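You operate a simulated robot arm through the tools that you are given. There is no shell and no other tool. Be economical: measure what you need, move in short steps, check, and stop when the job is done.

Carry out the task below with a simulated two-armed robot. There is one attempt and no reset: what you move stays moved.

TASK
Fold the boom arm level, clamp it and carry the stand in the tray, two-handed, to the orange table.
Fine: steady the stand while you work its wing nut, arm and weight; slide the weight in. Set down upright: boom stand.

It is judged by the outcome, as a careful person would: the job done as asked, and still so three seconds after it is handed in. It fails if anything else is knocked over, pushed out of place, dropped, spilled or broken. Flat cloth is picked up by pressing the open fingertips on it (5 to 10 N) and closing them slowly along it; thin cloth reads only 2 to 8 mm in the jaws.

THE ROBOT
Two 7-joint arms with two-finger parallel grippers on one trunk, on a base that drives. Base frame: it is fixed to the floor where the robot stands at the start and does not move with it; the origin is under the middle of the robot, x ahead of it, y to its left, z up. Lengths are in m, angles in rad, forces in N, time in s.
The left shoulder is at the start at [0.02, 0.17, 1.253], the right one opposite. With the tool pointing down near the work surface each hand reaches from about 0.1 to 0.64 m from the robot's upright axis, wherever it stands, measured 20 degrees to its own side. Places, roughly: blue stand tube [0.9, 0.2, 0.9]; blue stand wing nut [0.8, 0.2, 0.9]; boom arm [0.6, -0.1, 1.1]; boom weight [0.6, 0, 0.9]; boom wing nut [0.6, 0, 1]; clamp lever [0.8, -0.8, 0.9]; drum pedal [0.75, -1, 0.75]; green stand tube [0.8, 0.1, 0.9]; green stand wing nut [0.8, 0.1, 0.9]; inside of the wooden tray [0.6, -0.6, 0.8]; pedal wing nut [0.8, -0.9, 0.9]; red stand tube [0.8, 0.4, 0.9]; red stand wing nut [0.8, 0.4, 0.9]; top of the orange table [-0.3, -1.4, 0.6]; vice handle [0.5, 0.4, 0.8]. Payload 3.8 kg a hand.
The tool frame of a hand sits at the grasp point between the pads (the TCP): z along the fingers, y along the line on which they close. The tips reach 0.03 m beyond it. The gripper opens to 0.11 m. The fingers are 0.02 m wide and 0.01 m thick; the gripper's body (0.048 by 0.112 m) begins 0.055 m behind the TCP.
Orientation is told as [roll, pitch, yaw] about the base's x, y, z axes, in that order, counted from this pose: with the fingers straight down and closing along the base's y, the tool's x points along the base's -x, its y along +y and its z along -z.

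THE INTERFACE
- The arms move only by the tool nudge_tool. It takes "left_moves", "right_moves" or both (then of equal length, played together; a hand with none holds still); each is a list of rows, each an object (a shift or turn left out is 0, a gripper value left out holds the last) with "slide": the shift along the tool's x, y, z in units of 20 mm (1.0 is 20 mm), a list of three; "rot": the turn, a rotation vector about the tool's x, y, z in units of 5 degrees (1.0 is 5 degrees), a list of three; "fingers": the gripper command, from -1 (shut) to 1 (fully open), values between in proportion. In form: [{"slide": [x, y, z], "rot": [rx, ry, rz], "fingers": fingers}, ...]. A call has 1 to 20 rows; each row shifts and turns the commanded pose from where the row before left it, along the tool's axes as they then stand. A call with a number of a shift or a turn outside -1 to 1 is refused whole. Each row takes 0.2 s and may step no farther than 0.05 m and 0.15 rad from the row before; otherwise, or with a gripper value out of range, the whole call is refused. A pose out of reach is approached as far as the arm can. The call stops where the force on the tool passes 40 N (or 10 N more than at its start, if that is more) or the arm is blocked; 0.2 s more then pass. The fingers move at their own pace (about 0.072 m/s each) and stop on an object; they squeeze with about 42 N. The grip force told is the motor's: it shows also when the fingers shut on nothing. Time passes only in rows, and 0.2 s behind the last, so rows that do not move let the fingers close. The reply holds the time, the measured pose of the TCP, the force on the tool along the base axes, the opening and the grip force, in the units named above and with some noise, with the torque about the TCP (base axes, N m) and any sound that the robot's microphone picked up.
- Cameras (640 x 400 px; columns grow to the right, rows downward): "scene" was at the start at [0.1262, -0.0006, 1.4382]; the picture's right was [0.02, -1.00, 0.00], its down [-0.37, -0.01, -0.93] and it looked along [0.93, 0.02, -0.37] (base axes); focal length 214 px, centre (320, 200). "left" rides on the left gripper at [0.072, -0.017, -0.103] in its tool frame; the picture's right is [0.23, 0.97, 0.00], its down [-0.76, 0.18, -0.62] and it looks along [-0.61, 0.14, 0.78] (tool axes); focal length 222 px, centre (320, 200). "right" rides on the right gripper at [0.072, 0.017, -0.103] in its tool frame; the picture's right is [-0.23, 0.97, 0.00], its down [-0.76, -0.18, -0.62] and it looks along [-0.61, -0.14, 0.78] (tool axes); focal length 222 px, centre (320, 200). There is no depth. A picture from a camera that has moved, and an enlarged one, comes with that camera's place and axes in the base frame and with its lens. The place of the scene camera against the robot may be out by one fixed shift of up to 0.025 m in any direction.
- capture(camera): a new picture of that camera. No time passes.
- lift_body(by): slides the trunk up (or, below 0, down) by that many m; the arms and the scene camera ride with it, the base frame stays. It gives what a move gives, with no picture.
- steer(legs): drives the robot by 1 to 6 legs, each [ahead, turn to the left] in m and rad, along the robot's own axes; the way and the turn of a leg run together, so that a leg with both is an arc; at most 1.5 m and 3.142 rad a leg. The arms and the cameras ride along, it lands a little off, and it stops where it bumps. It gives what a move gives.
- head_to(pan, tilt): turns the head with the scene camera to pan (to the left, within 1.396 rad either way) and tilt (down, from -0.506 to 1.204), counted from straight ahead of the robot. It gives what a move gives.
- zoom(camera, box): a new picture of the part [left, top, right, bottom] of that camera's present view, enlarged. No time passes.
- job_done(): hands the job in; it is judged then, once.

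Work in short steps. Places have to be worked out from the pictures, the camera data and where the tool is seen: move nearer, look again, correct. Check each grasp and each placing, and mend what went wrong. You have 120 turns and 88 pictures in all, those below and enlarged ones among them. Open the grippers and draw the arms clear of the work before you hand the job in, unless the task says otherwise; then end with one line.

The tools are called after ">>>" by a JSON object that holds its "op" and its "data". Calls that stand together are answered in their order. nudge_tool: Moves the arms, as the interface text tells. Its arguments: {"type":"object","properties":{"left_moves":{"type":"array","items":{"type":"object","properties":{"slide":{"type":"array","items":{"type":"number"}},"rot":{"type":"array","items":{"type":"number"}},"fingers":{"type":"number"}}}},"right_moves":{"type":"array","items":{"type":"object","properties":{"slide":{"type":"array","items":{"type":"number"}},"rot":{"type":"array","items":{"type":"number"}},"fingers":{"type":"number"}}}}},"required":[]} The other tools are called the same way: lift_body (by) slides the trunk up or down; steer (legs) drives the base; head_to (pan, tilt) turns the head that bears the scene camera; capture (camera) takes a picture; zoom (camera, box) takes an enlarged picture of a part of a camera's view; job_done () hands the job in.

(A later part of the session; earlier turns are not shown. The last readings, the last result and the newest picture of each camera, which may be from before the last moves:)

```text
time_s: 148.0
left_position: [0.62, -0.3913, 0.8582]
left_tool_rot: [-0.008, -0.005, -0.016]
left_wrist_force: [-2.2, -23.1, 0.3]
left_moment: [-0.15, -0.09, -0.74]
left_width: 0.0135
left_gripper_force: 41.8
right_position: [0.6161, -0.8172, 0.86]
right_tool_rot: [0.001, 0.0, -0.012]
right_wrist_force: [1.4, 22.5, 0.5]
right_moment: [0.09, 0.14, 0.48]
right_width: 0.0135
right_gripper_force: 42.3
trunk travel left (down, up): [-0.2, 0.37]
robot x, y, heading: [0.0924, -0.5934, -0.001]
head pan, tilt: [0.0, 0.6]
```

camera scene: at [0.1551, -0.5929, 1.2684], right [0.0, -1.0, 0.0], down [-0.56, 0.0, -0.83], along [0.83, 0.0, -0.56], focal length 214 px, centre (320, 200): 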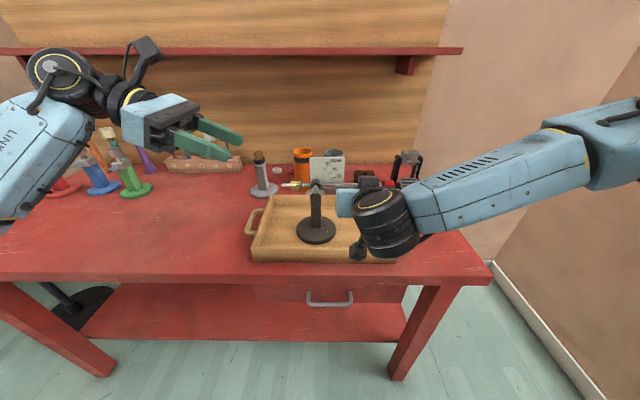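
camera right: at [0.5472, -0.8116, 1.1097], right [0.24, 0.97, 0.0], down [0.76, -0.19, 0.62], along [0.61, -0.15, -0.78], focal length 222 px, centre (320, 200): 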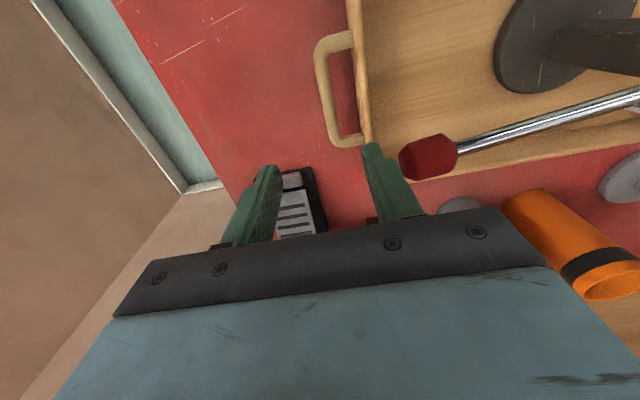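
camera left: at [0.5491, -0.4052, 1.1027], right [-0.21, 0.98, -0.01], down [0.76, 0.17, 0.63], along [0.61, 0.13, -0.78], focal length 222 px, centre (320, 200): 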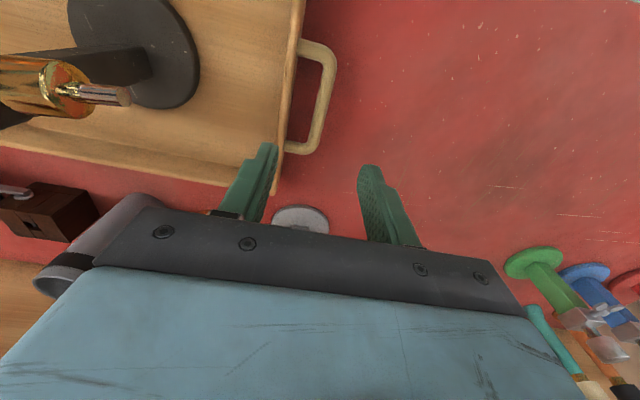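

Relieve a bit more, then lift with the trunk so that both hands rise exactly together.

>>> {"op": "nudge_tool", "data": {"right_moves": [{"slide": [0, 0.22, 0]}, {}], "left_moves": [{"slide": [0, -0.22, 0]}, {}]}}

>>> {"op": "lift_body", "data": {"by": 0.06}}

>>> {"op": "capture", "data": {"camera": "scene"}}

```text
time_s: 148.6
left_position: [0.6188, -0.3915, 0.8586]
left_tool_rot: [-0.003, -0.008, -0.01]
left_wrist_force: [0.3, 2.9, 6.5]
left_moment: [0.06, 0.45, -0.89]
left_width: 0.0138
left_gripper_force: 41.7
right_position: [0.6164, -0.8182, 0.8591]
right_tool_rot: [-0.006, -0.002, -0.016]
right_wrist_force: [1.2, -1.7, 0.1]
right_moment: [-0.03, -0.26, 0.75]
right_width: 0.014
right_gripper_force: 41.6
trunk travel left (down, up): [-0.2, 0.37]
robot x, y, heading: [0.0959, -0.5875, -0.003]
head pan, tilt: [0.0, 0.6]
```

```text
time_s: 149.6
left_position: [0.6179, -0.3908, 0.9177]
left_tool_rot: [-0.003, -0.004, -0.01]
left_wrist_force: [0.3, 27.1, -5.5]
left_moment: [0.15, -0.28, -0.82]
left_width: 0.014
left_gripper_force: 41.8
right_position: [0.6173, -0.8177, 0.9194]
right_tool_rot: [-0.005, 0.002, -0.016]
right_wrist_force: [-0.5, -26.8, -4.4]
right_moment: [-0.08, 0.24, 0.73]
right_width: 0.0134
right_gripper_force: 41.8
trunk travel left (down, up): [-0.26, 0.31]
robot x, y, heading: [0.0935, -0.5907, 0.003]
head pan, tilt: [0.0, 0.6]
```

```text
7 pictures are left
camera scene: at [0.2164, -0.593, 1.3282], right [0.0, -1.0, 0.0], down [-0.57, 0.0, -0.82], along [0.82, 0.0, -0.57], focal length 214 px, centre (320, 200)
```

scene: 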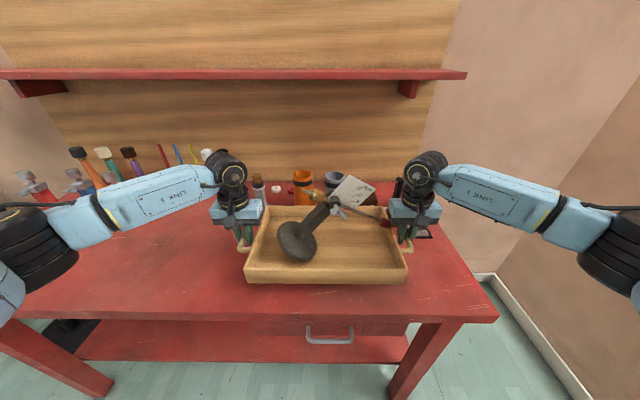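

The stand is leaning: the right palm caught the boom's red end on the way down. I set the tray back down and undo the right hand's descent slowly, so the stand rights itself.

>>> {"op": "lift_body", "data": {"by": -0.06}}

>>> {"op": "nudge_tool", "data": {"right_moves": [{"fingers": -0.7}, {"fingers": -0.42}, {"slide": [0, -0.2, 0]}, {"slide": [0, 0, -0.3]}, {"slide": [0, 0, -0.3]}, {"slide": [0, 0, -0.3]}, {"slide": [0, 0, -0.3]}, {"slide": [0, 0, -0.3]}, {"slide": [0, 0, -0.3]}, {"slide": [0, 0, -0.3]}, {"slide": [0, 0, -0.3]}, {"slide": [0, 0, -0.3]}, {"slide": [0, 0, -0.3]}, {"slide": [0, 0, -0.3]}, {"slide": [0, 0, -0.3]}, {"slide": [0, 0, -0.3]}, {"slide": [0, 0, -0.3]}]}}

>>> {"op": "zoom", "data": {"camera": "scene", "box": [220, 120, 440, 290]}}

```text
time_s: 150.6
left_position: [0.6181, -0.392, 0.8599]
left_tool_rot: [-0.004, -0.005, -0.011]
left_wrist_force: [1.0, 30.2, 2.0]
left_moment: [0.1, 0.16, -0.84]
left_width: 0.0138
left_gripper_force: 42.3
right_position: [0.617, -0.8177, 0.86]
right_tool_rot: [-0.005, -0.003, -0.017]
right_wrist_force: [0.8, -31.1, -4.2]
right_moment: [-0.21, 0.15, 0.59]
right_width: 0.0136
right_gripper_force: 41.9
trunk travel left (down, up): [-0.2, 0.37]
robot x, y, heading: [0.091, -0.5887, -0.001]
head pan, tilt: [0.0, 0.6]
```

```text
time_s: 154.2
left_position: [0.6156, -0.3947, 0.8589]
left_tool_rot: [-0.007, -0.007, -0.014]
left_wrist_force: [-1.7, -5.1, 4.5]
left_moment: [-0.07, 0.03, -0.52]
left_width: 0.0137
left_gripper_force: 41.3
right_position: [0.6156, -0.8192, 0.9444]
right_tool_rot: [0.0, 0.0, -0.013]
right_wrist_force: [0.0, 0.1, -0.2]
right_moment: [0.01, -0.03, 0.01]
right_width: 0.032
right_gripper_force: 0.0
trunk travel left (down, up): [-0.2, 0.37]
robot x, y, heading: [0.0914, -0.5884, -0.005]
head pan, tilt: [0.0, 0.6]
```

```text
2.35 times, centred on (330, 205) of scene
camera zoom: at [0.2149, -0.5936, 1.2685], right [0.0, -1.0, 0.0], down [-0.56, 0.0, -0.83], along [0.83, 0.0, -0.56], focal length 505 px, centre (296, 188)
```

zoom: 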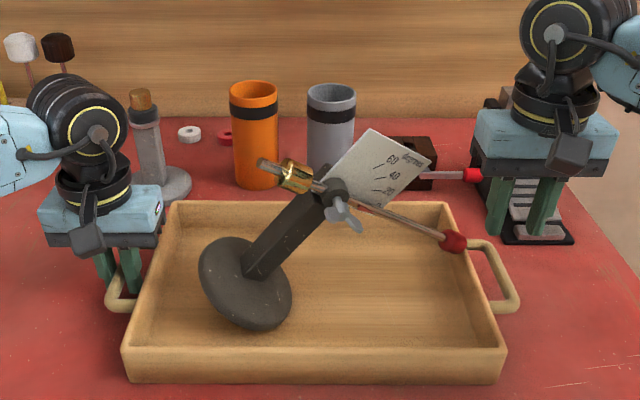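

The stand leans with its boom end on the tray wall. I'll take the post with the right hand, matching its tilt, and set it upright with the boom turned clear of the handle. First I raise the right hand and turn it forward.

>>> {"op": "nudge_tool", "data": {"right_moves": [{"slide": [0.83, 0, -0.97]}, {"slide": [0.83, 0, -0.97]}, {"slide": [0.83, 0, -0.97]}, {"slide": [0.83, 0, -0.97]}, {"slide": [0.83, 0, -0.97]}, {"slide": [0.83, 0, -0.97]}, {"slide": [0.83, 0, -0.97]}, {"rot": [0, -1, 0]}, {"rot": [0, -1, 0]}, {"rot": [0, -1, 0]}, {"rot": [0, -1, 0]}, {"rot": [0, -1, 0]}, {"rot": [0, -1, 0]}, {"rot": [0, -1, 0]}, {"rot": [0, -1, 0]}, {"rot": [0, -1, 0]}, {"rot": [0, -1, 0]}, {"rot": [0, -1, 0]}, {"rot": [0, -1, 0]}, {"rot": [0, -1, 0]}]}}

>>> {"op": "nudge_tool", "data": {"right_moves": [{"rot": [0, -1, 0]}, {"rot": [0, -1, 0]}, {"rot": [0, -1, 0]}, {"rot": [0, -1, 0]}, {"slide": [0, 1, 0]}, {"slide": [0, 1, 0]}, {"slide": [0, 1, 0]}, {"slide": [0, 1, 0]}, {"slide": [0, 1, 0]}, {"slide": [0, 1, 0]}, {"slide": [0, 1, 0]}, {"slide": [0, 1, 0]}, {"slide": [0, 1, 0]}, {"rot": [-1, 0, 0]}, {"rot": [-1, 0, 0]}, {"rot": [-1, 0, 0]}, {"rot": [-1, 0, 0]}]}}

```text
time_s: 158.4
left_position: [0.6176, -0.3952, 0.8595]
left_tool_rot: [-0.008, -0.006, -0.015]
left_wrist_force: [-1.9, -1.7, 6.7]
left_moment: [0.03, -0.02, -0.51]
left_width: 0.0136
left_gripper_force: 42.1
right_position: [0.5253, -0.8155, 1.0884]
right_tool_rot: [0.003, -1.137, -0.013]
right_wrist_force: [-0.1, 0.1, 0.1]
right_moment: [-0.01, 0.01, 0.02]
right_width: 0.0322
right_gripper_force: 0.1
right hand out of reach, approached as far as the arm can: row 19, 20
trunk travel left (down, up): [-0.2, 0.37]
robot x, y, heading: [0.0938, -0.5911, 0.003]
head pan, tilt: [0.0, 0.6]
```

```text
time_s: 162.0
left_position: [0.6166, -0.3938, 0.8588]
left_tool_rot: [-0.007, -0.008, -0.014]
left_wrist_force: [-0.9, -2.1, 5.8]
left_moment: [0.19, -0.01, -0.25]
left_width: 0.0135
left_gripper_force: 41.9
right_position: [0.5482, -0.6343, 1.092]
right_tool_rot: [0.357, -1.354, -0.015]
right_wrist_force: [0.8, 0.0, 0.0]
right_moment: [-0.01, -0.02, 0.0]
right_width: 0.0318
right_gripper_force: 0.1
right hand out of reach, approached as far as the arm can: row 1, 2, 4
trunk travel left (down, up): [-0.2, 0.37]
robot x, y, heading: [0.0929, -0.5897, -0.001]
head pan, tilt: [0.0, 0.6]
```

The hand can't get close enough in front of the post with the robot this near. I release the left handle, raise the left hand and back up 9 cm.

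>>> {"op": "nudge_tool", "data": {"left_moves": [{"fingers": -0.7}, {"fingers": -0.42}, {"fingers": -0.42}, {"slide": [0, 0, -0.5]}, {"slide": [0, 0, -0.8]}, {"slide": [0, 0, -0.8]}, {"slide": [0, 0, -0.8]}, {"slide": [0, 0.5, -0.8]}, {"slide": [0, 0.5, -0.8]}, {"slide": [0, 0.5, -0.8]}], "right_moves": [{}, {}, {}, {}, {}, {}, {}, {}, {}, {}]}}

>>> {"op": "steer", "data": {"legs": [[-0.09, 0]]}}

>>> {"op": "nudge_tool", "data": {"right_moves": [{"rot": [0, 0, 1], "fingers": 0.2}, {"rot": [0, 0, 1]}, {"rot": [0, 0, 1]}, {"rot": [0, 0, 1]}, {"rot": [0, -1, 0]}]}}

```text
time_s: 164.2
left_position: [0.6165, -0.3642, 0.9646]
left_tool_rot: [-0.008, -0.006, -0.014]
left_wrist_force: [-0.2, -0.5, -0.4]
left_moment: [-0.03, -0.03, 0.03]
left_width: 0.0321
left_gripper_force: 0.1
right_position: [0.5471, -0.6345, 1.0928]
right_tool_rot: [0.353, -1.352, -0.013]
right_wrist_force: [0.3, 0.5, -0.6]
right_moment: [0.02, 0.03, 0.01]
right_width: 0.0318
right_gripper_force: 0.0
trunk travel left (down, up): [-0.2, 0.37]
robot x, y, heading: [0.0902, -0.5885, -0.003]
head pan, tilt: [0.0, 0.6]
```

```text
time_s: 165.3
left_position: [0.5273, -0.3629, 0.965]
left_tool_rot: [-0.007, -0.008, -0.012]
left_wrist_force: [0.0, -0.2, 0.1]
left_moment: [-0.01, 0.02, 0.04]
left_width: 0.0317
left_gripper_force: 0.1
right_position: [0.4572, -0.6347, 1.0915]
right_tool_rot: [0.352, -1.354, -0.013]
right_wrist_force: [-0.2, -0.7, -0.2]
right_moment: [0.02, -0.01, -0.04]
right_width: 0.0319
right_gripper_force: 0.1
trunk travel left (down, up): [-0.2, 0.37]
robot x, y, heading: [0.0073, -0.5896, -0.005]
head pan, tilt: [0.0, 0.6]
```

```text
time_s: 166.5
left_position: [0.5281, -0.3627, 0.9641]
left_tool_rot: [-0.007, -0.006, -0.014]
left_wrist_force: [0.9, 0.6, -0.4]
left_moment: [-0.03, 0.01, 0.02]
left_width: 0.0319
left_gripper_force: 0.0
right_position: [0.4602, -0.6341, 1.0945]
right_tool_rot: [1.107, -1.101, -0.805]
right_wrist_force: [-0.1, 0.0, -0.4]
right_moment: [0.01, -0.01, 0.0]
right_width: 0.0661
right_gripper_force: 0.0
right hand out of reach, approached as far as the arm can: row 5
trunk travel left (down, up): [-0.2, 0.37]
robot x, y, heading: [0.0041, -0.5897, -0.002]
head pan, tilt: [0.0, 0.6]
```

The hand matches the post's lean roughly. I lower it in front of the post, flatten the pitch a bit and look.

>>> {"op": "nudge_tool", "data": {"right_moves": [{"slide": [0.91, -0.356, 0.22]}, {"slide": [0.91, -0.356, 0.22]}, {"slide": [0.91, -0.356, 0.22]}, {"slide": [0.91, -0.356, 0.22]}, {"slide": [0.91, -0.356, 0.22]}, {"slide": [0.91, -0.356, 0.22]}, {"slide": [0.91, -0.356, 0.22]}, {"slide": [0.91, -0.356, 0.22]}, {"slide": [0.91, -0.356, 0.22]}, {"rot": [0, -1, 0]}, {"rot": [0, -1, 0]}]}}

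>>> {"op": "capture", "data": {"camera": "right"}}

```text
time_s: 168.9
left_position: [0.5292, -0.3625, 0.9655]
left_tool_rot: [-0.007, -0.006, -0.013]
left_wrist_force: [0.4, 0.0, -0.6]
left_moment: [0.02, -0.03, -0.02]
left_width: 0.0319
left_gripper_force: 0.1
right_position: [0.4545, -0.6211, 1.0655]
right_tool_rot: [1.105, -1.101, -0.804]
right_wrist_force: [-0.6, -0.4, -0.5]
right_moment: [-0.01, 0.02, -0.02]
right_width: 0.0658
right_gripper_force: 0.0
right hand out of reach, approached as far as the arm can: row 1, 2, 3, 4, 5, 6, 7, 8, 9, 10, 11
trunk travel left (down, up): [-0.2, 0.37]
robot x, y, heading: [0.005, -0.5867, -0.007]
head pan, tilt: [0.0, 0.6]
```

```text
5 pictures are left
camera right: at [0.3319, -0.6162, 1.0296], right [-0.15, 0.79, 0.6], down [-0.29, -0.61, 0.73], along [0.94, -0.06, 0.33], focal length 222 px, centre (320, 200)
```

right: 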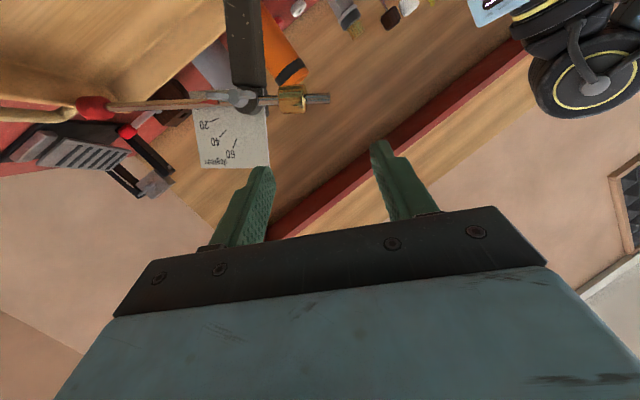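

The roll matches the post well (it looks vertical in the view), but the robot is still too close. I back up another 10 cm and bring the hand in on a diagonal.

>>> {"op": "steer", "data": {"legs": [[-0.1, 0]]}}

>>> {"op": "nudge_tool", "data": {"right_moves": [{"slide": [0.4, -0.5, 0.94]}, {"slide": [0.4, -0.5, 0.94]}, {"slide": [0.4, -0.5, 0.94]}, {"slide": [0.4, -0.5, 0.94]}, {"slide": [0.4, -0.5, 0.94]}, {"slide": [0.4, -0.5, 0.94]}, {"slide": [0.4, -0.5, 0.94]}, {"slide": [0.4, -0.5, 0.94]}]}}

```text
time_s: 170.0
left_position: [0.4275, -0.364, 0.9637]
left_tool_rot: [-0.008, -0.008, -0.013]
left_wrist_force: [-0.6, -0.3, -0.2]
left_moment: [0.0, -0.02, 0.03]
left_width: 0.0321
left_gripper_force: 0.1
right_position: [0.353, -0.6194, 1.0664]
right_tool_rot: [1.107, -1.102, -0.808]
right_wrist_force: [-1.0, 0.0, 1.2]
right_moment: [0.0, -0.02, -0.03]
right_width: 0.0659
right_gripper_force: 0.1
trunk travel left (down, up): [-0.2, 0.37]
robot x, y, heading: [-0.1002, -0.5887, 0.002]
head pan, tilt: [0.0, 0.6]
```

```text
time_s: 171.8
left_position: [0.4281, -0.3622, 0.9639]
left_tool_rot: [-0.009, -0.008, -0.014]
left_wrist_force: [0.3, 0.7, 0.1]
left_moment: [0.0, -0.02, -0.02]
left_width: 0.0318
left_gripper_force: 0.2
right_position: [0.3724, -0.6229, 1.0652]
right_tool_rot: [1.082, -1.101, -0.792]
right_wrist_force: [-0.3, -0.2, -0.1]
right_moment: [0.01, 0.01, 0.02]
right_width: 0.0661
right_gripper_force: 0.2
right hand out of reach, approached as far as the arm can: row 1, 2, 3, 4, 5, 6, 7, 8
trunk travel left (down, up): [-0.2, 0.37]
robot x, y, heading: [-0.0949, -0.5905, -0.005]
head pan, tilt: [0.0, 0.6]
```

Still at a joint limit; I try moving forward and slightly up first.

>>> {"op": "nudge_tool", "data": {"right_moves": [{"slide": [-0.54, -0.13, 0.87]}, {"slide": [-0.54, -0.13, 0.87]}, {"slide": [-0.54, -0.13, 0.87]}, {"slide": [-0.54, -0.13, 0.87]}, {"slide": [-0.54, -0.13, 0.87]}, {"slide": [-0.54, -0.13, 0.87]}]}}

```text
time_s: 173.2
left_position: [0.4291, -0.3634, 0.9638]
left_tool_rot: [-0.006, -0.004, -0.013]
left_wrist_force: [-0.1, -1.1, -1.0]
left_moment: [0.02, 0.0, 0.03]
left_width: 0.0316
left_gripper_force: 0.1
right_position: [0.373, -0.6254, 1.0663]
right_tool_rot: [1.083, -1.1, -0.795]
right_wrist_force: [0.2, 0.2, -0.3]
right_moment: [0.01, -0.02, 0.0]
right_width: 0.0662
right_gripper_force: 0.0
right hand out of reach, approached as far as the arm can: row 1, 2, 3, 4, 5, 6
trunk travel left (down, up): [-0.2, 0.37]
robot x, y, heading: [-0.096, -0.5885, -0.002]
head pan, tilt: [0.0, 0.6]
```

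Jammed in this posture. I undo the roll and yaw, then extend forward and re-orient there.

>>> {"op": "nudge_tool", "data": {"right_moves": [{"rot": [0, 0, -1]}, {"rot": [0, 0, -1]}, {"rot": [0, 0, -1]}, {"rot": [0, 0, -1]}, {"rot": [1, 0, 0]}, {"rot": [1, 0, 0]}, {"rot": [1, 0, 0]}, {"rot": [1, 0, 0]}, {"slide": [0, 0, 0.9]}, {"slide": [0, 0, 0.9]}, {"slide": [0, 0, 0.9]}, {"slide": [0, 0, 0.9]}, {"slide": [0, 0, 0.9]}, {"slide": [0, 0, 0.9]}]}}

```text
time_s: 176.2
left_position: [0.4269, -0.3635, 0.9637]
left_tool_rot: [-0.008, -0.005, -0.013]
left_wrist_force: [0.9, -0.4, 0.6]
left_moment: [0.01, 0.07, 0.01]
left_width: 0.0315
left_gripper_force: 0.0
right_position: [0.4795, -0.6286, 1.0367]
right_tool_rot: [0.283, -1.304, -0.314]
right_wrist_force: [1.1, 0.8, -0.8]
right_moment: [0.05, -0.02, 0.01]
right_width: 0.066
right_gripper_force: 0.1
right hand out of reach, approached as far as the arm can: row 1
trunk travel left (down, up): [-0.2, 0.37]
robot x, y, heading: [-0.098, -0.5902, 0.004]
head pan, tilt: [0.0, 0.6]
```

Freed and extended. Now down in front of the post, then re-apply roll and yaw.

>>> {"op": "nudge_tool", "data": {"right_moves": [{"slide": [0.9, -0.07, 0.1]}, {"slide": [0.9, -0.07, 0.1]}, {"slide": [0.9, -0.07, 0.1]}, {"slide": [0.9, -0.07, 0.1]}, {"slide": [0.9, -0.07, 0.1]}, {"slide": [0.9, -0.07, 0.1]}, {"rot": [0, 0, 1]}, {"rot": [0, 0, 1]}, {"rot": [0, 0, 1]}, {"rot": [0, 0, 1]}, {"rot": [-1, 0, 0]}, {"rot": [-1, 0, 0]}, {"rot": [-1, 0, 0]}, {"rot": [-1, 0, 0]}]}}

>>> {"op": "capture", "data": {"camera": "right"}}

```text
time_s: 179.2
left_position: [0.4275, -0.3637, 0.9649]
left_tool_rot: [-0.006, -0.005, -0.014]
left_wrist_force: [0.3, -0.9, 0.5]
left_moment: [-0.03, 0.01, 0.02]
left_width: 0.0319
left_gripper_force: 0.1
right_position: [0.4407, -0.5649, 0.968]
right_tool_rot: [1.281, -1.076, -1.08]
right_wrist_force: [0.4, 0.2, -1.1]
right_moment: [0.0, 0.06, -0.02]
right_width: 0.066
right_gripper_force: 0.0
right hand out of reach, approached as far as the arm can: row 12, 13, 14
trunk travel left (down, up): [-0.2, 0.37]
robot x, y, heading: [-0.0975, -0.5895, 0.001]
head pan, tilt: [0.0, 0.6]
```

```text
4 pictures are left
camera right: at [0.3229, -0.5447, 0.9262], right [-0.09, 0.76, 0.64], down [-0.4, -0.62, 0.67], along [0.91, -0.2, 0.36], focal length 222 px, centre (320, 200)
```

right: 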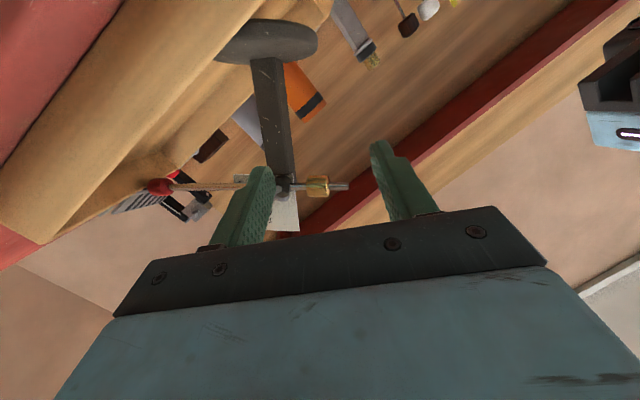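

The roll is right now and the post is visible; its grip point is about (0.598, -0.576, 0.919). I shift onto its line.

>>> {"op": "nudge_tool", "data": {"right_moves": [{"slide": [0.05, -0.91, 0.5]}, {"slide": [0.05, -0.91, 0.5]}, {"slide": [0.05, -0.91, 0.9]}, {"slide": [0, 0, 0.8]}]}}

```text
time_s: 180.2
left_position: [0.4287, -0.3632, 0.9636]
left_tool_rot: [-0.007, -0.006, -0.013]
left_wrist_force: [-0.2, 0.2, -0.5]
left_moment: [0.02, 0.0, 0.0]
left_width: 0.032
left_gripper_force: 0.0
right_position: [0.4727, -0.5443, 0.9706]
right_tool_rot: [1.296, -1.076, -1.081]
right_wrist_force: [0.7, -0.5, 0.5]
right_moment: [-0.01, 0.0, 0.0]
right_width: 0.066
right_gripper_force: 0.0
right hand out of reach, approached as far as the arm can: row 1, 2, 3, 4
trunk travel left (down, up): [-0.2, 0.37]
robot x, y, heading: [-0.0919, -0.5894, 0.003]
head pan, tilt: [0.0, 0.6]
```

The arm won't shift sideways here, so I use the base and trunk: turn right by 0.09 rad and lower 3.5 cm, which puts the jaws on the post's line.

>>> {"op": "steer", "data": {"legs": [[0, -0.09]]}}

>>> {"op": "lift_body", "data": {"by": -0.035}}

>>> {"op": "nudge_tool", "data": {"right_moves": [{"slide": [0, 0, 0.9]}, {"slide": [0, 0, 0.9]}]}}

>>> {"op": "capture", "data": {"camera": "right"}}

```text
time_s: 181.1
left_position: [0.4472, -0.4113, 0.9647]
left_tool_rot: [-0.008, -0.005, -0.103]
left_wrist_force: [0.8, -0.2, -0.4]
left_moment: [-0.01, 0.01, -0.03]
left_width: 0.0319
left_gripper_force: 0.0
right_position: [0.4736, -0.5963, 0.97]
right_tool_rot: [1.295, -1.076, -1.172]
right_wrist_force: [-0.3, -0.2, -0.2]
right_moment: [0.0, 0.02, 0.0]
right_width: 0.0661
right_gripper_force: 0.0
trunk travel left (down, up): [-0.2, 0.37]
robot x, y, heading: [-0.0964, -0.5877, -0.096]
head pan, tilt: [0.0, 0.6]
```

```text
time_s: 181.9
left_position: [0.4451, -0.4116, 0.9299]
left_tool_rot: [-0.008, -0.006, -0.105]
left_wrist_force: [0.3, 1.9, 0.9]
left_moment: [-0.02, -0.01, -0.01]
left_width: 0.0319
left_gripper_force: 0.0
right_position: [0.474, -0.5963, 0.9355]
right_tool_rot: [1.295, -1.077, -1.172]
right_wrist_force: [-0.2, -0.5, 0.4]
right_moment: [0.0, -0.01, -0.01]
right_width: 0.0658
right_gripper_force: 0.1
trunk travel left (down, up): [-0.165, 0.405]
robot x, y, heading: [-0.0948, -0.5915, -0.094]
head pan, tilt: [0.0, 0.6]
```

```text
time_s: 182.5
left_position: [0.4457, -0.4111, 0.9295]
left_tool_rot: [-0.006, -0.004, -0.102]
left_wrist_force: [1.1, 0.2, 0.0]
left_moment: [-0.01, 0.01, 0.03]
left_width: 0.0316
left_gripper_force: 0.0
right_position: [0.5096, -0.5885, 0.9302]
right_tool_rot: [1.287, -1.078, -1.168]
right_wrist_force: [0.1, -0.6, 0.4]
right_moment: [0.0, -0.02, -0.02]
right_width: 0.0661
right_gripper_force: 0.1
trunk travel left (down, up): [-0.165, 0.405]
robot x, y, heading: [-0.0958, -0.5879, -0.095]
head pan, tilt: [0.0, 0.6]
```

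```text
3 pictures are left
camera right: at [0.3936, -0.5581, 0.8886], right [-0.03, 0.77, 0.64], down [-0.46, -0.58, 0.67], along [0.89, -0.28, 0.37], focal length 222 px, centre (320, 200)
```

right: 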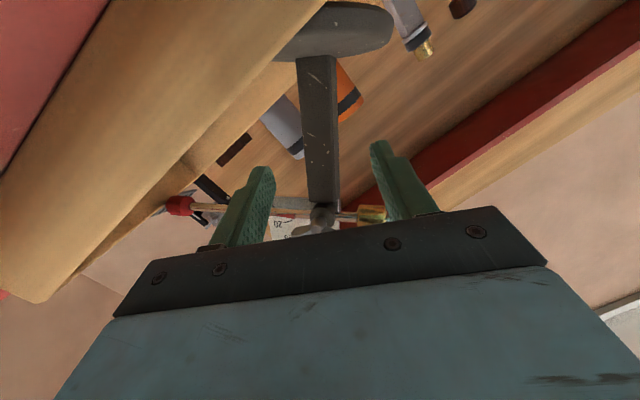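

The post is centred and aligned between the jaws. I advance 9 cm and close.

>>> {"op": "nudge_tool", "data": {"right_moves": [{"slide": [0, 0, 0.9]}, {"slide": [0, 0, 0.9]}, {"slide": [0, 0, 0.9]}, {"slide": [0, 0, 0.9]}, {"slide": [0, 0, 0.8]}, {"fingers": -0.2}, {"fingers": -0.5}, {"fingers": -0.8}, {"fingers": -1}, {"fingers": -1}]}}

```text
time_s: 184.7
left_position: [0.4473, -0.4104, 0.93]
left_tool_rot: [-0.008, -0.005, -0.103]
left_wrist_force: [0.5, -0.2, 0.7]
left_moment: [0.0, 0.0, 0.01]
left_width: 0.0319
left_gripper_force: 0.0
right_position: [0.5958, -0.5739, 0.9208]
right_tool_rot: [1.283, -1.077, -1.166]
right_wrist_force: [0.2, 0.5, -4.1]
right_moment: [0.08, -0.01, 0.01]
right_width: 0.0276
right_gripper_force: 41.8
right hand out of reach, approached as far as the arm can: row 2
trunk travel left (down, up): [-0.165, 0.405]
robot x, y, heading: [-0.0965, -0.5881, -0.089]
head pan, tilt: [0.0, 0.6]
```

Flush grip on the post, and it already carries the weight. I lift it with the trunk, then roll and pitch the hand so the stand comes upright with the boom along y.

>>> {"op": "lift_body", "data": {"by": 0.1}}

>>> {"op": "nudge_tool", "data": {"right_moves": [{"rot": [0, 0, -0.9]}, {"rot": [0, 0, -0.9]}, {"rot": [0, 0, -0.9]}, {"rot": [0, 0, -0.9]}, {"rot": [0, 0, -0.9]}, {"rot": [0, 0, -0.9]}, {"rot": [0.8, 0, 0]}, {"rot": [0.8, 0, 0]}, {"rot": [0, 0.96, 0]}, {"rot": [0, 0.96, 0]}, {"rot": [0, 0.96, 0]}, {"rot": [0, 0.96, 0]}]}}

```text
time_s: 186.1
left_position: [0.446, -0.4107, 1.029]
left_tool_rot: [-0.007, -0.006, -0.103]
left_wrist_force: [0.0, -0.1, 0.0]
left_moment: [0.0, -0.01, 0.01]
left_width: 0.032
left_gripper_force: 0.1
right_position: [0.5984, -0.5732, 1.0207]
right_tool_rot: [1.285, -1.076, -1.165]
right_wrist_force: [0.4, 0.5, -4.1]
right_moment: [0.1, -0.06, -0.02]
right_width: 0.0277
right_gripper_force: 42.4
trunk travel left (down, up): [-0.265, 0.305]
robot x, y, heading: [-0.0957, -0.5877, -0.092]
head pan, tilt: [0.0, 0.6]
```

```text
time_s: 188.7
left_position: [0.4467, -0.4108, 1.028]
left_tool_rot: [-0.008, -0.005, -0.104]
left_wrist_force: [0.0, -0.6, 0.0]
left_moment: [0.01, -0.03, -0.04]
left_width: 0.0318
left_gripper_force: 0.0
right_position: [0.596, -0.5739, 1.0209]
right_tool_rot: [-0.027, -1.102, 0.037]
right_wrist_force: [-0.1, -0.6, -4.6]
right_moment: [0.03, 0.02, 0.01]
right_width: 0.0277
right_gripper_force: 41.9
trunk travel left (down, up): [-0.265, 0.305]
robot x, y, heading: [-0.0923, -0.591, -0.092]
head pan, tilt: [0.0, 0.6]
```

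The hand reads upright (pitch -1.10, roll ≈ 0). I shift 2 cm left so the boom's ends clear both handles, and lower with the trunk.

>>> {"op": "nudge_tool", "data": {"right_moves": [{"slide": [0, 0.5, 0]}, {"slide": [0, 0.5, 0]}]}}

>>> {"op": "lift_body", "data": {"by": -0.11}}

>>> {"op": "lift_body", "data": {"by": -0.006}}

```text
time_s: 189.2
left_position: [0.4449, -0.4111, 1.0296]
left_tool_rot: [-0.009, -0.006, -0.103]
left_wrist_force: [-1.0, -0.1, -0.6]
left_moment: [-0.04, -0.02, -0.04]
left_width: 0.0319
left_gripper_force: 0.0
right_position: [0.5965, -0.5524, 1.0212]
right_tool_rot: [-0.027, -1.104, 0.037]
right_wrist_force: [0.0, -0.3, -4.7]
right_moment: [0.01, 0.03, 0.01]
right_width: 0.0278
right_gripper_force: 41.8
trunk travel left (down, up): [-0.265, 0.305]
robot x, y, heading: [-0.0925, -0.5859, -0.091]
head pan, tilt: [0.0, 0.6]
```

```text
time_s: 190.7
left_position: [0.4464, -0.4117, 0.92]
left_tool_rot: [-0.009, -0.004, -0.103]
left_wrist_force: [-0.2, -1.1, -0.5]
left_moment: [0.01, 0.02, 0.02]
left_width: 0.0318
left_gripper_force: 0.2
right_position: [0.597, -0.5531, 0.9115]
right_tool_rot: [-0.028, -1.102, 0.038]
right_wrist_force: [1.0, 0.2, -2.5]
right_moment: [0.06, -0.06, 0.0]
right_width: 0.0279
right_gripper_force: 42.7
trunk travel left (down, up): [-0.155, 0.415]
robot x, y, heading: [-0.0987, -0.5932, -0.092]
head pan, tilt: [0.0, 0.6]
```

```text
time_s: 191.2
left_position: [0.4443, -0.411, 0.9139]
left_tool_rot: [-0.007, -0.008, -0.103]
left_wrist_force: [0.1, -0.3, -1.1]
left_moment: [-0.01, 0.02, -0.02]
left_width: 0.0319
left_gripper_force: 0.1
right_position: [0.5967, -0.5533, 0.912]
right_tool_rot: [-0.027, -1.111, 0.038]
right_wrist_force: [-2.7, 0.9, 18.2]
right_moment: [0.5, -0.57, 0.07]
right_width: 0.0279
right_gripper_force: 41.8
trunk travel left (down, up): [-0.149, 0.421]
robot x, y, heading: [-0.0955, -0.5908, -0.1]
head pan, tilt: [0.0, 0.6]
```

Contact, but at the back-left edge of the base judging by the moments. I take one enlarged look to see the stand's lean.

>>> {"op": "zoom", "data": {"camera": "scene", "box": [200, 110, 440, 290]}}

```text
2.22 times, centred on (320, 200) of scene
camera zoom: at [0.0237, -0.6025, 1.2178], right [-0.09, -1.0, 0.0], down [-0.56, 0.05, -0.83], along [0.82, -0.08, -0.56], focal length 477 px, centre (320, 200)
```

zoom: 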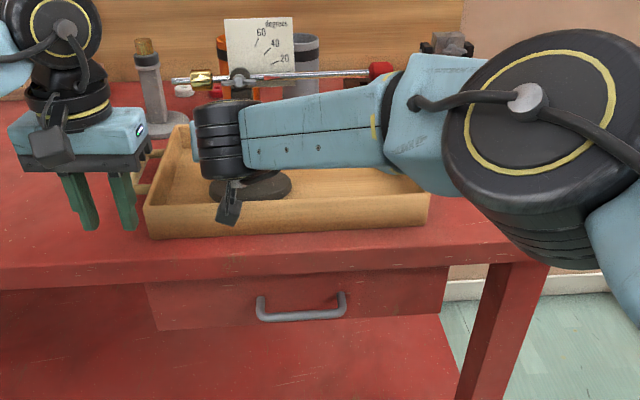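

It is within a couple of degrees of upright and inside the tray, so I release gently to let it settle and draw straight back.

>>> {"op": "nudge_tool", "data": {"right_moves": [{"fingers": -0.45}, {"fingers": -0.4}, {"fingers": -0.35}, {"fingers": 0.1}, {"fingers": 0.2}, {"slide": [0, 0, -0.8]}, {"slide": [0, 0, -0.8]}, {"slide": [0, 0, -0.8]}, {"slide": [0, 0, -0.8]}, {"slide": [0, 0, -0.8]}, {"slide": [0, 0, -0.8]}, {"slide": [0, 0, -0.8]}]}}

```text
time_s: 193.8
left_position: [0.4458, -0.4114, 0.912]
left_tool_rot: [-0.005, -0.004, -0.107]
left_wrist_force: [-0.5, 0.7, -0.2]
left_moment: [0.02, -0.03, 0.03]
left_width: 0.0319
left_gripper_force: 0.0
right_position: [0.4962, -0.5541, 0.955]
right_tool_rot: [-0.025, -1.102, 0.034]
right_wrist_force: [0.2, -0.8, -1.0]
right_moment: [0.0, 0.01, -0.01]
right_width: 0.0662
right_gripper_force: 0.0
trunk travel left (down, up): [-0.149, 0.421]
robot x, y, heading: [-0.0993, -0.5904, -0.092]
head pan, tilt: [0.0, 0.6]
```

Now back to the handles: raise the trunk, turn the right hand down and carry it out to the right.

>>> {"op": "lift_body", "data": {"by": 0.149}}

>>> {"op": "nudge_tool", "data": {"right_moves": [{"slide": [0, -1, 0]}, {"slide": [0, -1, 0]}, {"slide": [0, -1, 0]}, {"slide": [0, -1, 0]}, {"slide": [0, -1, 0]}, {"slide": [0, -1, 0]}, {"slide": [0, -1, 0]}, {"rot": [0, 1, 0]}, {"rot": [0, 1, 0]}, {"rot": [0, 1, 0]}, {"rot": [0, 1, 0]}, {"rot": [0, 1, 0]}, {"rot": [0, 1, 0]}, {"rot": [0, 1, 0]}, {"rot": [0, 1, 0]}, {"rot": [0, 1, 0]}, {"rot": [0, 1, 0]}, {"rot": [0, 1, 0]}, {"rot": [0, 1, 0]}, {"rot": [0, 0.63, 0]}]}}

>>> {"op": "steer", "data": {"legs": [[0, 0.092], [0.19, 0]]}}

```text
time_s: 195.6
left_position: [0.4457, -0.4094, 1.0615]
left_tool_rot: [-0.007, -0.006, -0.102]
left_wrist_force: [-0.3, 0.3, 0.0]
left_moment: [0.0, -0.04, 0.0]
left_width: 0.032
left_gripper_force: 0.1
right_position: [0.4972, -0.5553, 1.1046]
right_tool_rot: [-0.028, -1.103, 0.038]
right_wrist_force: [0.7, 0.0, -0.7]
right_moment: [0.02, -0.01, -0.01]
right_width: 0.0663
right_gripper_force: 0.0
trunk travel left (down, up): [-0.298, 0.272]
robot x, y, heading: [-0.0954, -0.5898, -0.094]
head pan, tilt: [0.0, 0.6]
```

```text
time_s: 199.8
left_position: [0.4454, -0.4102, 1.0615]
left_tool_rot: [-0.009, -0.006, -0.103]
left_wrist_force: [0.2, 0.6, 0.1]
left_moment: [0.0, 0.02, 0.04]
left_width: 0.0319
left_gripper_force: 0.1
right_position: [0.4991, -0.6938, 1.1063]
right_tool_rot: [-0.012, 0.002, 0.012]
right_wrist_force: [-0.6, 0.0, -0.5]
right_moment: [-0.02, -0.03, 0.0]
right_width: 0.0659
right_gripper_force: 0.0
trunk travel left (down, up): [-0.298, 0.272]
robot x, y, heading: [-0.0951, -0.5906, -0.094]
head pan, tilt: [0.0, 0.6]
```

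```text
time_s: 201.8
left_position: [0.615, -0.3614, 1.0622]
left_tool_rot: [-0.007, -0.004, -0.012]
left_wrist_force: [-0.1, -0.1, -0.5]
left_moment: [-0.01, 0.06, 0.0]
left_width: 0.0319
left_gripper_force: 0.1
right_position: [0.6934, -0.6398, 1.1059]
right_tool_rot: [-0.012, 0.001, 0.106]
right_wrist_force: [-0.3, 0.2, 0.2]
right_moment: [0.0, 0.04, 0.01]
right_width: 0.0659
right_gripper_force: 0.1
trunk travel left (down, up): [-0.298, 0.272]
robot x, y, heading: [0.0905, -0.5905, 0.007]
head pan, tilt: [0.0, 0.6]
```

The base is back in front of the tray. I straighten the right hand's yaw and put both hands above the handles, at x 0.635 so the palms also miss the boom line.

>>> {"op": "nudge_tool", "data": {"right_moves": [{"rot": [0, 0, 0.6], "fingers": -0.42}, {"rot": [0, 0, 0.6]}, {"slide": [0.292, -0.92, 0]}, {"slide": [0.292, -0.92, 0]}, {"slide": [0.292, -0.92, 0]}, {"slide": [0.292, -0.92, 0]}, {"slide": [0.292, -0.92, 0]}, {"slide": [0.292, -0.92, 0]}, {"slide": [0.292, -0.92, 0]}, {"slide": [0.292, -0.92, 0]}, {"slide": [0.292, -0.92, 0]}, {"slide": [0.292, -0.92, 0]}], "left_moves": [{}, {}, {"slide": [-0.1, -0.163, 0]}, {"slide": [-0.1, -0.163, 0]}, {"slide": [-0.1, -0.163, 0]}, {"slide": [-0.1, -0.163, 0]}, {"slide": [-0.1, -0.163, 0]}, {"slide": [-0.1, -0.163, 0]}, {"slide": [-0.1, -0.163, 0]}, {"slide": [-0.1, -0.163, 0]}, {"slide": [-0.1, -0.163, 0]}, {"slide": [-0.1, -0.163, 0]}]}}

```text
time_s: 204.4
left_position: [0.6324, -0.3949, 1.0616]
left_tool_rot: [-0.006, -0.006, -0.01]
left_wrist_force: [0.7, 0.9, -0.6]
left_moment: [0.05, 0.0, -0.02]
left_width: 0.0319
left_gripper_force: 0.0
right_position: [0.6336, -0.8227, 1.1087]
right_tool_rot: [-0.012, -0.002, 0.0]
right_wrist_force: [0.7, 0.1, -0.3]
right_moment: [0.01, -0.02, 0.02]
right_width: 0.0317
right_gripper_force: 0.0
trunk travel left (down, up): [-0.298, 0.272]
robot x, y, heading: [0.0919, -0.5865, 0.004]
head pan, tilt: [0.0, 0.6]
```

Both are aligned. I descend to grip height in small rows; any contact would show as force.

>>> {"op": "nudge_tool", "data": {"right_moves": [{"slide": [0, 0, 0.8]}, {"slide": [0, 0, 0.8]}, {"slide": [0, 0, 0.76]}, {"slide": [0, 0, 0.8]}, {"slide": [0, 0, 0.8]}, {"slide": [0, 0, 0.8]}, {"slide": [0, 0, 0.8]}, {"slide": [0, 0, 0.8]}, {"slide": [0, 0, 0.8]}, {"slide": [0, 0, 0.8]}, {"slide": [0, 0, 0.8]}, {"slide": [0, 0, 0.8]}], "left_moves": [{}, {}, {}, {"slide": [0, 0, 0.8]}, {"slide": [0, 0, 0.8]}, {"slide": [0, 0, 0.8]}, {"slide": [0, 0, 0.8]}, {"slide": [0, 0, 0.8]}, {"slide": [0, 0, 0.8]}, {"slide": [0, 0, 0.8]}, {"slide": [0, 0, 0.8]}, {"slide": [0, 0, 0.8]}]}}

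>>> {"op": "nudge_tool", "data": {"right_moves": [{"slide": [0, 0, 0.6]}, {"slide": [0, 0, 0.6]}, {"slide": [0, 0, 0.6]}, {"slide": [0, 0, 0.6]}, {}], "left_moves": [{"slide": [0, 0, 0.7]}, {"slide": [0, 0, 0.7]}, {"slide": [0, 0, 0.7]}, {"slide": [0, 0, 0.7]}, {}]}}

```text
time_s: 207.0
left_position: [0.6343, -0.3954, 0.9175]
left_tool_rot: [-0.008, -0.005, -0.011]
left_wrist_force: [0.4, 0.4, 0.8]
left_moment: [-0.02, -0.03, 0.04]
left_width: 0.0318
left_gripper_force: 0.1
right_position: [0.6354, -0.8251, 0.9194]
right_tool_rot: [-0.011, -0.001, -0.001]
right_wrist_force: [-1.1, 0.4, -0.6]
right_moment: [0.03, 0.02, 0.02]
right_width: 0.0321
right_gripper_force: 0.0
trunk travel left (down, up): [-0.298, 0.272]
robot x, y, heading: [0.093, -0.5888, 0.003]
head pan, tilt: [0.0, 0.6]
```

```text
time_s: 208.2
left_position: [0.6341, -0.3965, 0.8611]
left_tool_rot: [-0.008, -0.004, -0.01]
left_wrist_force: [0.2, 0.0, -0.3]
left_moment: [0.0, 0.01, 0.03]
left_width: 0.0318
left_gripper_force: 0.1
right_position: [0.6359, -0.8264, 0.8691]
right_tool_rot: [-0.013, -0.002, 0.003]
right_wrist_force: [-0.3, 0.9, 0.6]
right_moment: [-0.01, 0.01, 0.02]
right_width: 0.0318
right_gripper_force: 0.0
trunk travel left (down, up): [-0.298, 0.272]
robot x, y, heading: [0.0933, -0.5899, 0.003]
head pan, tilt: [0.0, 0.6]
```

No contact. The right hand goes 9 mm lower, then both close.

>>> {"op": "nudge_tool", "data": {"right_moves": [{"slide": [0, 0, 0.45]}, {"fingers": -0.65}, {"fingers": -0.8}, {"fingers": -1}, {"fingers": -1}, {}], "left_moves": [{"slide": [0, 0, 0.05]}, {"fingers": -0.65}, {"fingers": -0.8}, {"fingers": -1}, {"fingers": -1}, {}]}}

```text
time_s: 209.6
left_position: [0.6338, -0.3972, 0.8613]
left_tool_rot: [-0.013, -0.006, -0.016]
left_wrist_force: [-1.6, -18.9, -0.4]
left_moment: [-0.1, -0.14, -0.26]
left_width: 0.0135
left_gripper_force: 42.3
right_position: [0.6365, -0.8244, 0.8588]
right_tool_rot: [-0.009, -0.002, 0.003]
right_wrist_force: [-0.5, 19.6, 0.0]
right_moment: [0.13, -0.04, 0.2]
right_width: 0.0133
right_gripper_force: 42.1
trunk travel left (down, up): [-0.298, 0.272]
robot x, y, heading: [0.0931, -0.5903, 0.007]
head pan, tilt: [0.0, 0.6]
```

Both handles are gripped. I relieve the stretch slightly and lift 5 cm with the trunk.

>>> {"op": "nudge_tool", "data": {"right_moves": [{"slide": [0, 0.13, 0]}, {}], "left_moves": [{"slide": [0, -0.13, 0]}, {}]}}

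>>> {"op": "lift_body", "data": {"by": 0.05}}

```text
time_s: 210.2
left_position: [0.6341, -0.3977, 0.8615]
left_tool_rot: [-0.007, -0.005, -0.01]
left_wrist_force: [-2.0, -9.9, -0.3]
left_moment: [-0.12, -0.22, -0.46]
left_width: 0.0133
left_gripper_force: 42.7
right_position: [0.636, -0.8235, 0.8593]
right_tool_rot: [-0.013, -0.002, 0.001]
right_wrist_force: [-0.3, 11.2, 0.0]
right_moment: [0.05, -0.42, 0.47]
right_width: 0.0136
right_gripper_force: 42.4
trunk travel left (down, up): [-0.298, 0.272]
robot x, y, heading: [0.0914, -0.5867, 0.006]
head pan, tilt: [0.0, 0.6]
```

```text
time_s: 211.1
left_position: [0.6344, -0.3978, 0.911]
left_tool_rot: [-0.007, -0.003, -0.009]
left_wrist_force: [-0.2, -3.8, -5.3]
left_moment: [0.0, -0.2, -0.38]
left_width: 0.0135
left_gripper_force: 42.2
right_position: [0.6355, -0.823, 0.9093]
right_tool_rot: [-0.013, -0.003, 0.0]
right_wrist_force: [-1.0, 4.0, -4.1]
right_moment: [0.03, -0.11, 0.34]
right_width: 0.0137
right_gripper_force: 42.8
trunk travel left (down, up): [-0.348, 0.222]
robot x, y, heading: [0.0914, -0.59, 0.0]
head pan, tilt: [0.0, 0.6]
```

The tray is up, with about 5 N on each hand. I back away gently from the bench.

>>> {"op": "steer", "data": {"legs": [[-0.42, 0]]}}

>>> {"op": "steer", "data": {"legs": [[0, -0.785], [0, -0.785]]}}

>>> {"op": "head_to", "data": {"pan": 0, "tilt": 0.75}}

>>> {"op": "capture", "data": {"camera": "scene"}}

```text
time_s: 213.7
left_position: [0.2257, -0.4002, 0.9101]
left_tool_rot: [-0.007, -0.005, -0.016]
left_wrist_force: [-0.3, 9.4, -5.6]
left_moment: [0.02, -0.15, -0.38]
left_width: 0.0132
left_gripper_force: 41.8
right_position: [0.2233, -0.8263, 0.9098]
right_tool_rot: [-0.012, -0.005, -0.006]
right_wrist_force: [-0.7, -9.9, -3.8]
right_moment: [-0.05, -0.27, 0.35]
right_width: 0.0137
right_gripper_force: 42.1
trunk travel left (down, up): [-0.348, 0.222]
robot x, y, heading: [-0.3193, -0.5897, -0.01]
head pan, tilt: [0.0, 0.6]
```

```text
time_s: 218.2
left_position: [-0.1334, -1.1334, 0.9108]
left_tool_rot: [-0.005, -0.004, -1.591]
left_wrist_force: [0.4, 0.2, -5.3]
left_moment: [-0.18, -0.04, -0.38]
left_width: 0.0134
left_gripper_force: 41.7
right_position: [-0.5583, -1.1302, 0.9099]
right_tool_rot: [-0.015, -0.001, -1.58]
right_wrist_force: [-1.1, -0.1, -4.5]
right_moment: [-0.17, -0.02, 0.4]
right_width: 0.0135
right_gripper_force: 42.3
trunk travel left (down, up): [-0.348, 0.222]
robot x, y, heading: [-0.3167, -0.589, -1.585]
head pan, tilt: [0.0, 0.6]
```

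```text
time_s: 218.9
left_position: [-0.133, -1.1334, 0.91]
left_tool_rot: [-0.003, -0.003, -1.594]
left_wrist_force: [0.2, -0.1, -6.0]
left_moment: [-0.14, 0.04, -0.39]
left_width: 0.0134
left_gripper_force: 41.8
right_position: [-0.5583, -1.1295, 0.9093]
right_tool_rot: [-0.013, -0.002, -1.582]
right_wrist_force: [-0.2, -0.2, -4.5]
right_moment: [-0.19, 0.0, 0.41]
right_width: 0.0136
right_gripper_force: 42.9
trunk travel left (down, up): [-0.348, 0.222]
robot x, y, heading: [-0.3174, -0.5865, -1.58]
head pan, tilt: [0.0, 0.75]
```

```text
1 pictures are left
camera scene: at [-0.3072, -0.6958, 1.4035], right [-1.0, 0.01, 0.0], down [0.01, 0.68, -0.73], along [-0.01, -0.73, -0.68], focal length 214 px, centre (320, 200)
```

scene: 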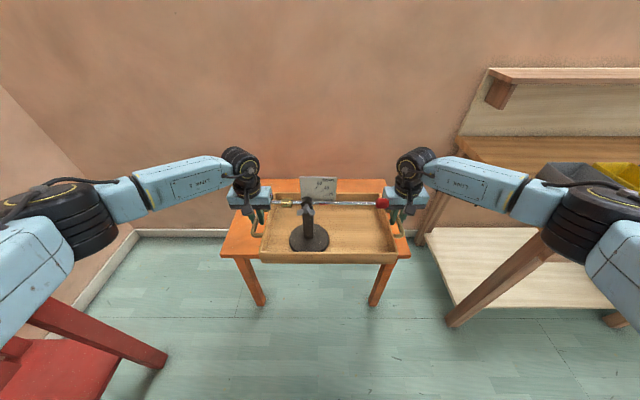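

The stand is upright and the boom level in the tray. The orange table spans about x -0.70…0.14, y -1.19…-1.71. I drive 0.26 m forward to hold the tray above it.

>>> {"op": "steer", "data": {"legs": [[0.26, 0.01]]}}

>>> {"op": "lift_body", "data": {"by": -0.23}}

```text
time_s: 220.8
left_position: [-0.1287, -1.3957, 0.9101]
left_tool_rot: [-0.007, -0.003, -1.583]
left_wrist_force: [0.7, -0.6, -5.7]
left_moment: [-0.15, -0.01, -0.36]
left_width: 0.0136
left_gripper_force: 42.1
right_position: [-0.5546, -1.3974, 0.9091]
right_tool_rot: [-0.014, 0.001, -1.571]
right_wrist_force: [0.9, 0.7, -4.3]
right_moment: [-0.2, 0.05, 0.39]
right_width: 0.0135
right_gripper_force: 42.4
trunk travel left (down, up): [-0.348, 0.222]
robot x, y, heading: [-0.3199, -0.8515, -1.569]
head pan, tilt: [0.0, 0.75]
```

```text
time_s: 223.2
left_position: [-0.1289, -1.3951, 0.6816]
left_tool_rot: [-0.006, -0.003, -1.581]
left_wrist_force: [-0.1, 0.1, -5.2]
left_moment: [-0.17, 0.03, -0.36]
left_width: 0.0132
left_gripper_force: 41.8
right_position: [-0.5535, -1.3959, 0.6803]
right_tool_rot: [-0.013, -0.001, -1.569]
right_wrist_force: [0.8, -0.1, -3.8]
right_moment: [-0.25, -0.01, 0.41]
right_width: 0.0134
right_gripper_force: 42.3
trunk travel left (down, up): [-0.118, 0.452]
robot x, y, heading: [-0.3176, -0.8484, -1.576]
head pan, tilt: [0.0, 0.75]
```

Hand height is 0.681 and still free. I continue down in small steps.

>>> {"op": "lift_body", "data": {"by": -0.02}}

>>> {"op": "lift_body", "data": {"by": -0.01}}

>>> {"op": "lift_body", "data": {"by": -0.006}}

```text
time_s: 223.9
left_position: [-0.1299, -1.3954, 0.6618]
left_tool_rot: [-0.005, -0.006, -1.58]
left_wrist_force: [-0.5, 1.0, 2.2]
left_moment: [0.46, 0.01, -0.37]
left_width: 0.0134
left_gripper_force: 42.3
right_position: [-0.5535, -1.3966, 0.6605]
right_tool_rot: [-0.013, -0.002, -1.571]
right_wrist_force: [0.3, -0.5, -0.3]
right_moment: [0.62, 0.01, 0.35]
right_width: 0.0134
right_gripper_force: 42.5
trunk travel left (down, up): [-0.098, 0.472]
robot x, y, heading: [-0.3228, -0.8506, -1.568]
head pan, tilt: [0.0, 0.75]
```

```text
time_s: 224.4
left_position: [-0.1285, -1.3989, 0.6604]
left_tool_rot: [-0.01, -0.02, -1.581]
left_wrist_force: [2.3, -0.5, 13.5]
left_moment: [0.63, -0.09, -0.47]
left_width: 0.0135
left_gripper_force: 42.0
right_position: [-0.5551, -1.3992, 0.6594]
right_tool_rot: [-0.01, -0.017, -1.571]
right_wrist_force: [-2.9, -1.8, 12.8]
right_moment: [0.64, 0.07, 0.47]
right_width: 0.0138
right_gripper_force: 41.8
trunk travel left (down, up): [-0.089, 0.481]
robot x, y, heading: [-0.3183, -0.8531, -1.568]
head pan, tilt: [0.0, 0.75]
stopped: the force on the tool passed its limit at 42 N (the readings are from after the stop); the commanded pose is now the measured one
```

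```text
time_s: 224.9
left_position: [-0.1292, -1.4029, 0.6595]
left_tool_rot: [-0.015, -0.029, -1.579]
left_wrist_force: [2.3, -0.1, 14.6]
left_moment: [0.57, -0.12, -0.56]
left_width: 0.0138
left_gripper_force: 42.4
right_position: [-0.5552, -1.4023, 0.6589]
right_tool_rot: [-0.009, -0.026, -1.572]
right_wrist_force: [-2.7, 0.6, 14.2]
right_moment: [0.65, 0.09, 0.5]
right_width: 0.0136
right_gripper_force: 41.8
trunk travel left (down, up): [-0.083, 0.487]
robot x, y, heading: [-0.3241, -0.8506, -1.573]
head pan, tilt: [0.0, 0.75]
stopped: the force on the tool passed its limit at 42 N (the readings are from after the stop); the commanded pose is now the measured one
```

The tray sits on the table, with about 14 N on each hand. I ease the load by raising the trunk 8 mm, then open both grippers to clear the handles.

>>> {"op": "lift_body", "data": {"by": 0.008}}

>>> {"op": "nudge_tool", "data": {"right_moves": [{"fingers": -0.7}, {"fingers": -0.55}, {"fingers": -0.42}, {}], "left_moves": [{"fingers": -0.7}, {"fingers": -0.55}, {"fingers": -0.42}, {}]}}

```text
time_s: 225.5
left_position: [-0.1293, -1.4016, 0.6635]
left_tool_rot: [-0.011, -0.021, -1.58]
left_wrist_force: [0.0, 0.1, -5.7]
left_moment: [-0.2, -0.08, -0.56]
left_width: 0.0133
left_gripper_force: 42.1
right_position: [-0.553, -1.4017, 0.6634]
right_tool_rot: [-0.01, -0.018, -1.573]
right_wrist_force: [-0.3, 0.2, -3.7]
right_moment: [-0.16, 0.05, 0.5]
right_width: 0.0138
right_gripper_force: 41.8
trunk travel left (down, up): [-0.091, 0.479]
robot x, y, heading: [-0.3202, -0.8514, -1.568]
head pan, tilt: [0.0, 0.75]
```

```text
time_s: 226.5
left_position: [-0.1283, -1.4025, 0.6663]
left_tool_rot: [-0.013, -0.024, -1.581]
left_wrist_force: [-0.1, 0.0, 0.2]
left_moment: [0.02, -0.02, 0.0]
left_width: 0.0321
left_gripper_force: 0.0
right_position: [-0.5548, -1.4018, 0.6643]
right_tool_rot: [-0.009, -0.022, -1.574]
right_wrist_force: [-0.6, 0.1, 0.3]
right_moment: [0.0, 0.0, 0.01]
right_width: 0.032
right_gripper_force: 0.1
trunk travel left (down, up): [-0.091, 0.479]
robot x, y, heading: [-0.3205, -0.8499, -1.574]
head pan, tilt: [0.0, 0.75]
```

Released. I raise both hands straight up with the trunk.

>>> {"op": "lift_body", "data": {"by": 0.05}}

>>> {"op": "lift_body", "data": {"by": 0.22}}

>>> {"op": "steer", "data": {"legs": [[-0.3, 0]]}}

>>> {"op": "capture", "data": {"camera": "scene"}}

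```text
time_s: 227.4
left_position: [-0.1282, -1.4014, 0.7156]
left_tool_rot: [-0.012, -0.025, -1.58]
left_wrist_force: [-0.1, -0.5, 0.4]
left_moment: [-0.02, 0.0, -0.03]
left_width: 0.0318
left_gripper_force: 0.1
right_position: [-0.5548, -1.4022, 0.7144]
right_tool_rot: [-0.009, -0.02, -1.573]
right_wrist_force: [0.1, 0.3, 0.2]
right_moment: [0.03, -0.01, 0.02]
right_width: 0.0319
right_gripper_force: 0.0
trunk travel left (down, up): [-0.141, 0.429]
robot x, y, heading: [-0.3203, -0.8513, -1.572]
head pan, tilt: [0.0, 0.75]
```

```text
time_s: 229.8
left_position: [-0.1288, -1.4016, 0.9355]
left_tool_rot: [-0.013, -0.024, -1.58]
left_wrist_force: [-0.7, 0.3, -1.1]
left_moment: [0.01, -0.01, 0.02]
left_width: 0.0318
left_gripper_force: 0.1
right_position: [-0.5548, -1.4036, 0.9348]
right_tool_rot: [-0.009, -0.021, -1.572]
right_wrist_force: [0.1, -0.6, -0.2]
right_moment: [-0.03, 0.0, 0.03]
right_width: 0.0319
right_gripper_force: 0.1
trunk travel left (down, up): [-0.361, 0.209]
robot x, y, heading: [-0.3181, -0.8547, -1.571]
head pan, tilt: [0.0, 0.75]
```

```text
time_s: 231.8
left_position: [-0.1308, -1.1061, 0.9362]
left_tool_rot: [-0.013, -0.024, -1.584]
left_wrist_force: [-0.2, -0.3, 0.4]
left_moment: [0.01, 0.02, 0.02]
left_width: 0.0318
left_gripper_force: 0.0
right_position: [-0.5571, -1.1046, 0.9352]
right_tool_rot: [-0.008, -0.023, -1.578]
right_wrist_force: [-0.1, -0.2, -0.2]
right_moment: [0.01, 0.02, 0.01]
right_width: 0.0317
right_gripper_force: 0.0
trunk travel left (down, up): [-0.361, 0.209]
robot x, y, heading: [-0.3182, -0.5555, -1.571]
head pan, tilt: [0.0, 0.75]
```

```text
0 pictures are left
camera scene: at [-0.3074, -0.6619, 1.4167], right [-1.0, 0.0, 0.0], down [0.0, 0.68, -0.73], along [0.0, -0.73, -0.68], focal length 214 px, centre (320, 200)
```

scene: 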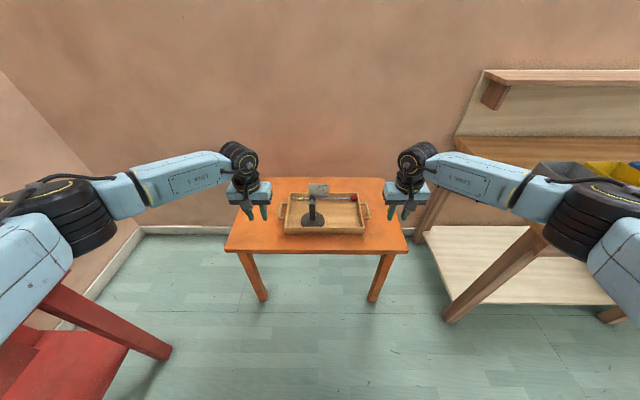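

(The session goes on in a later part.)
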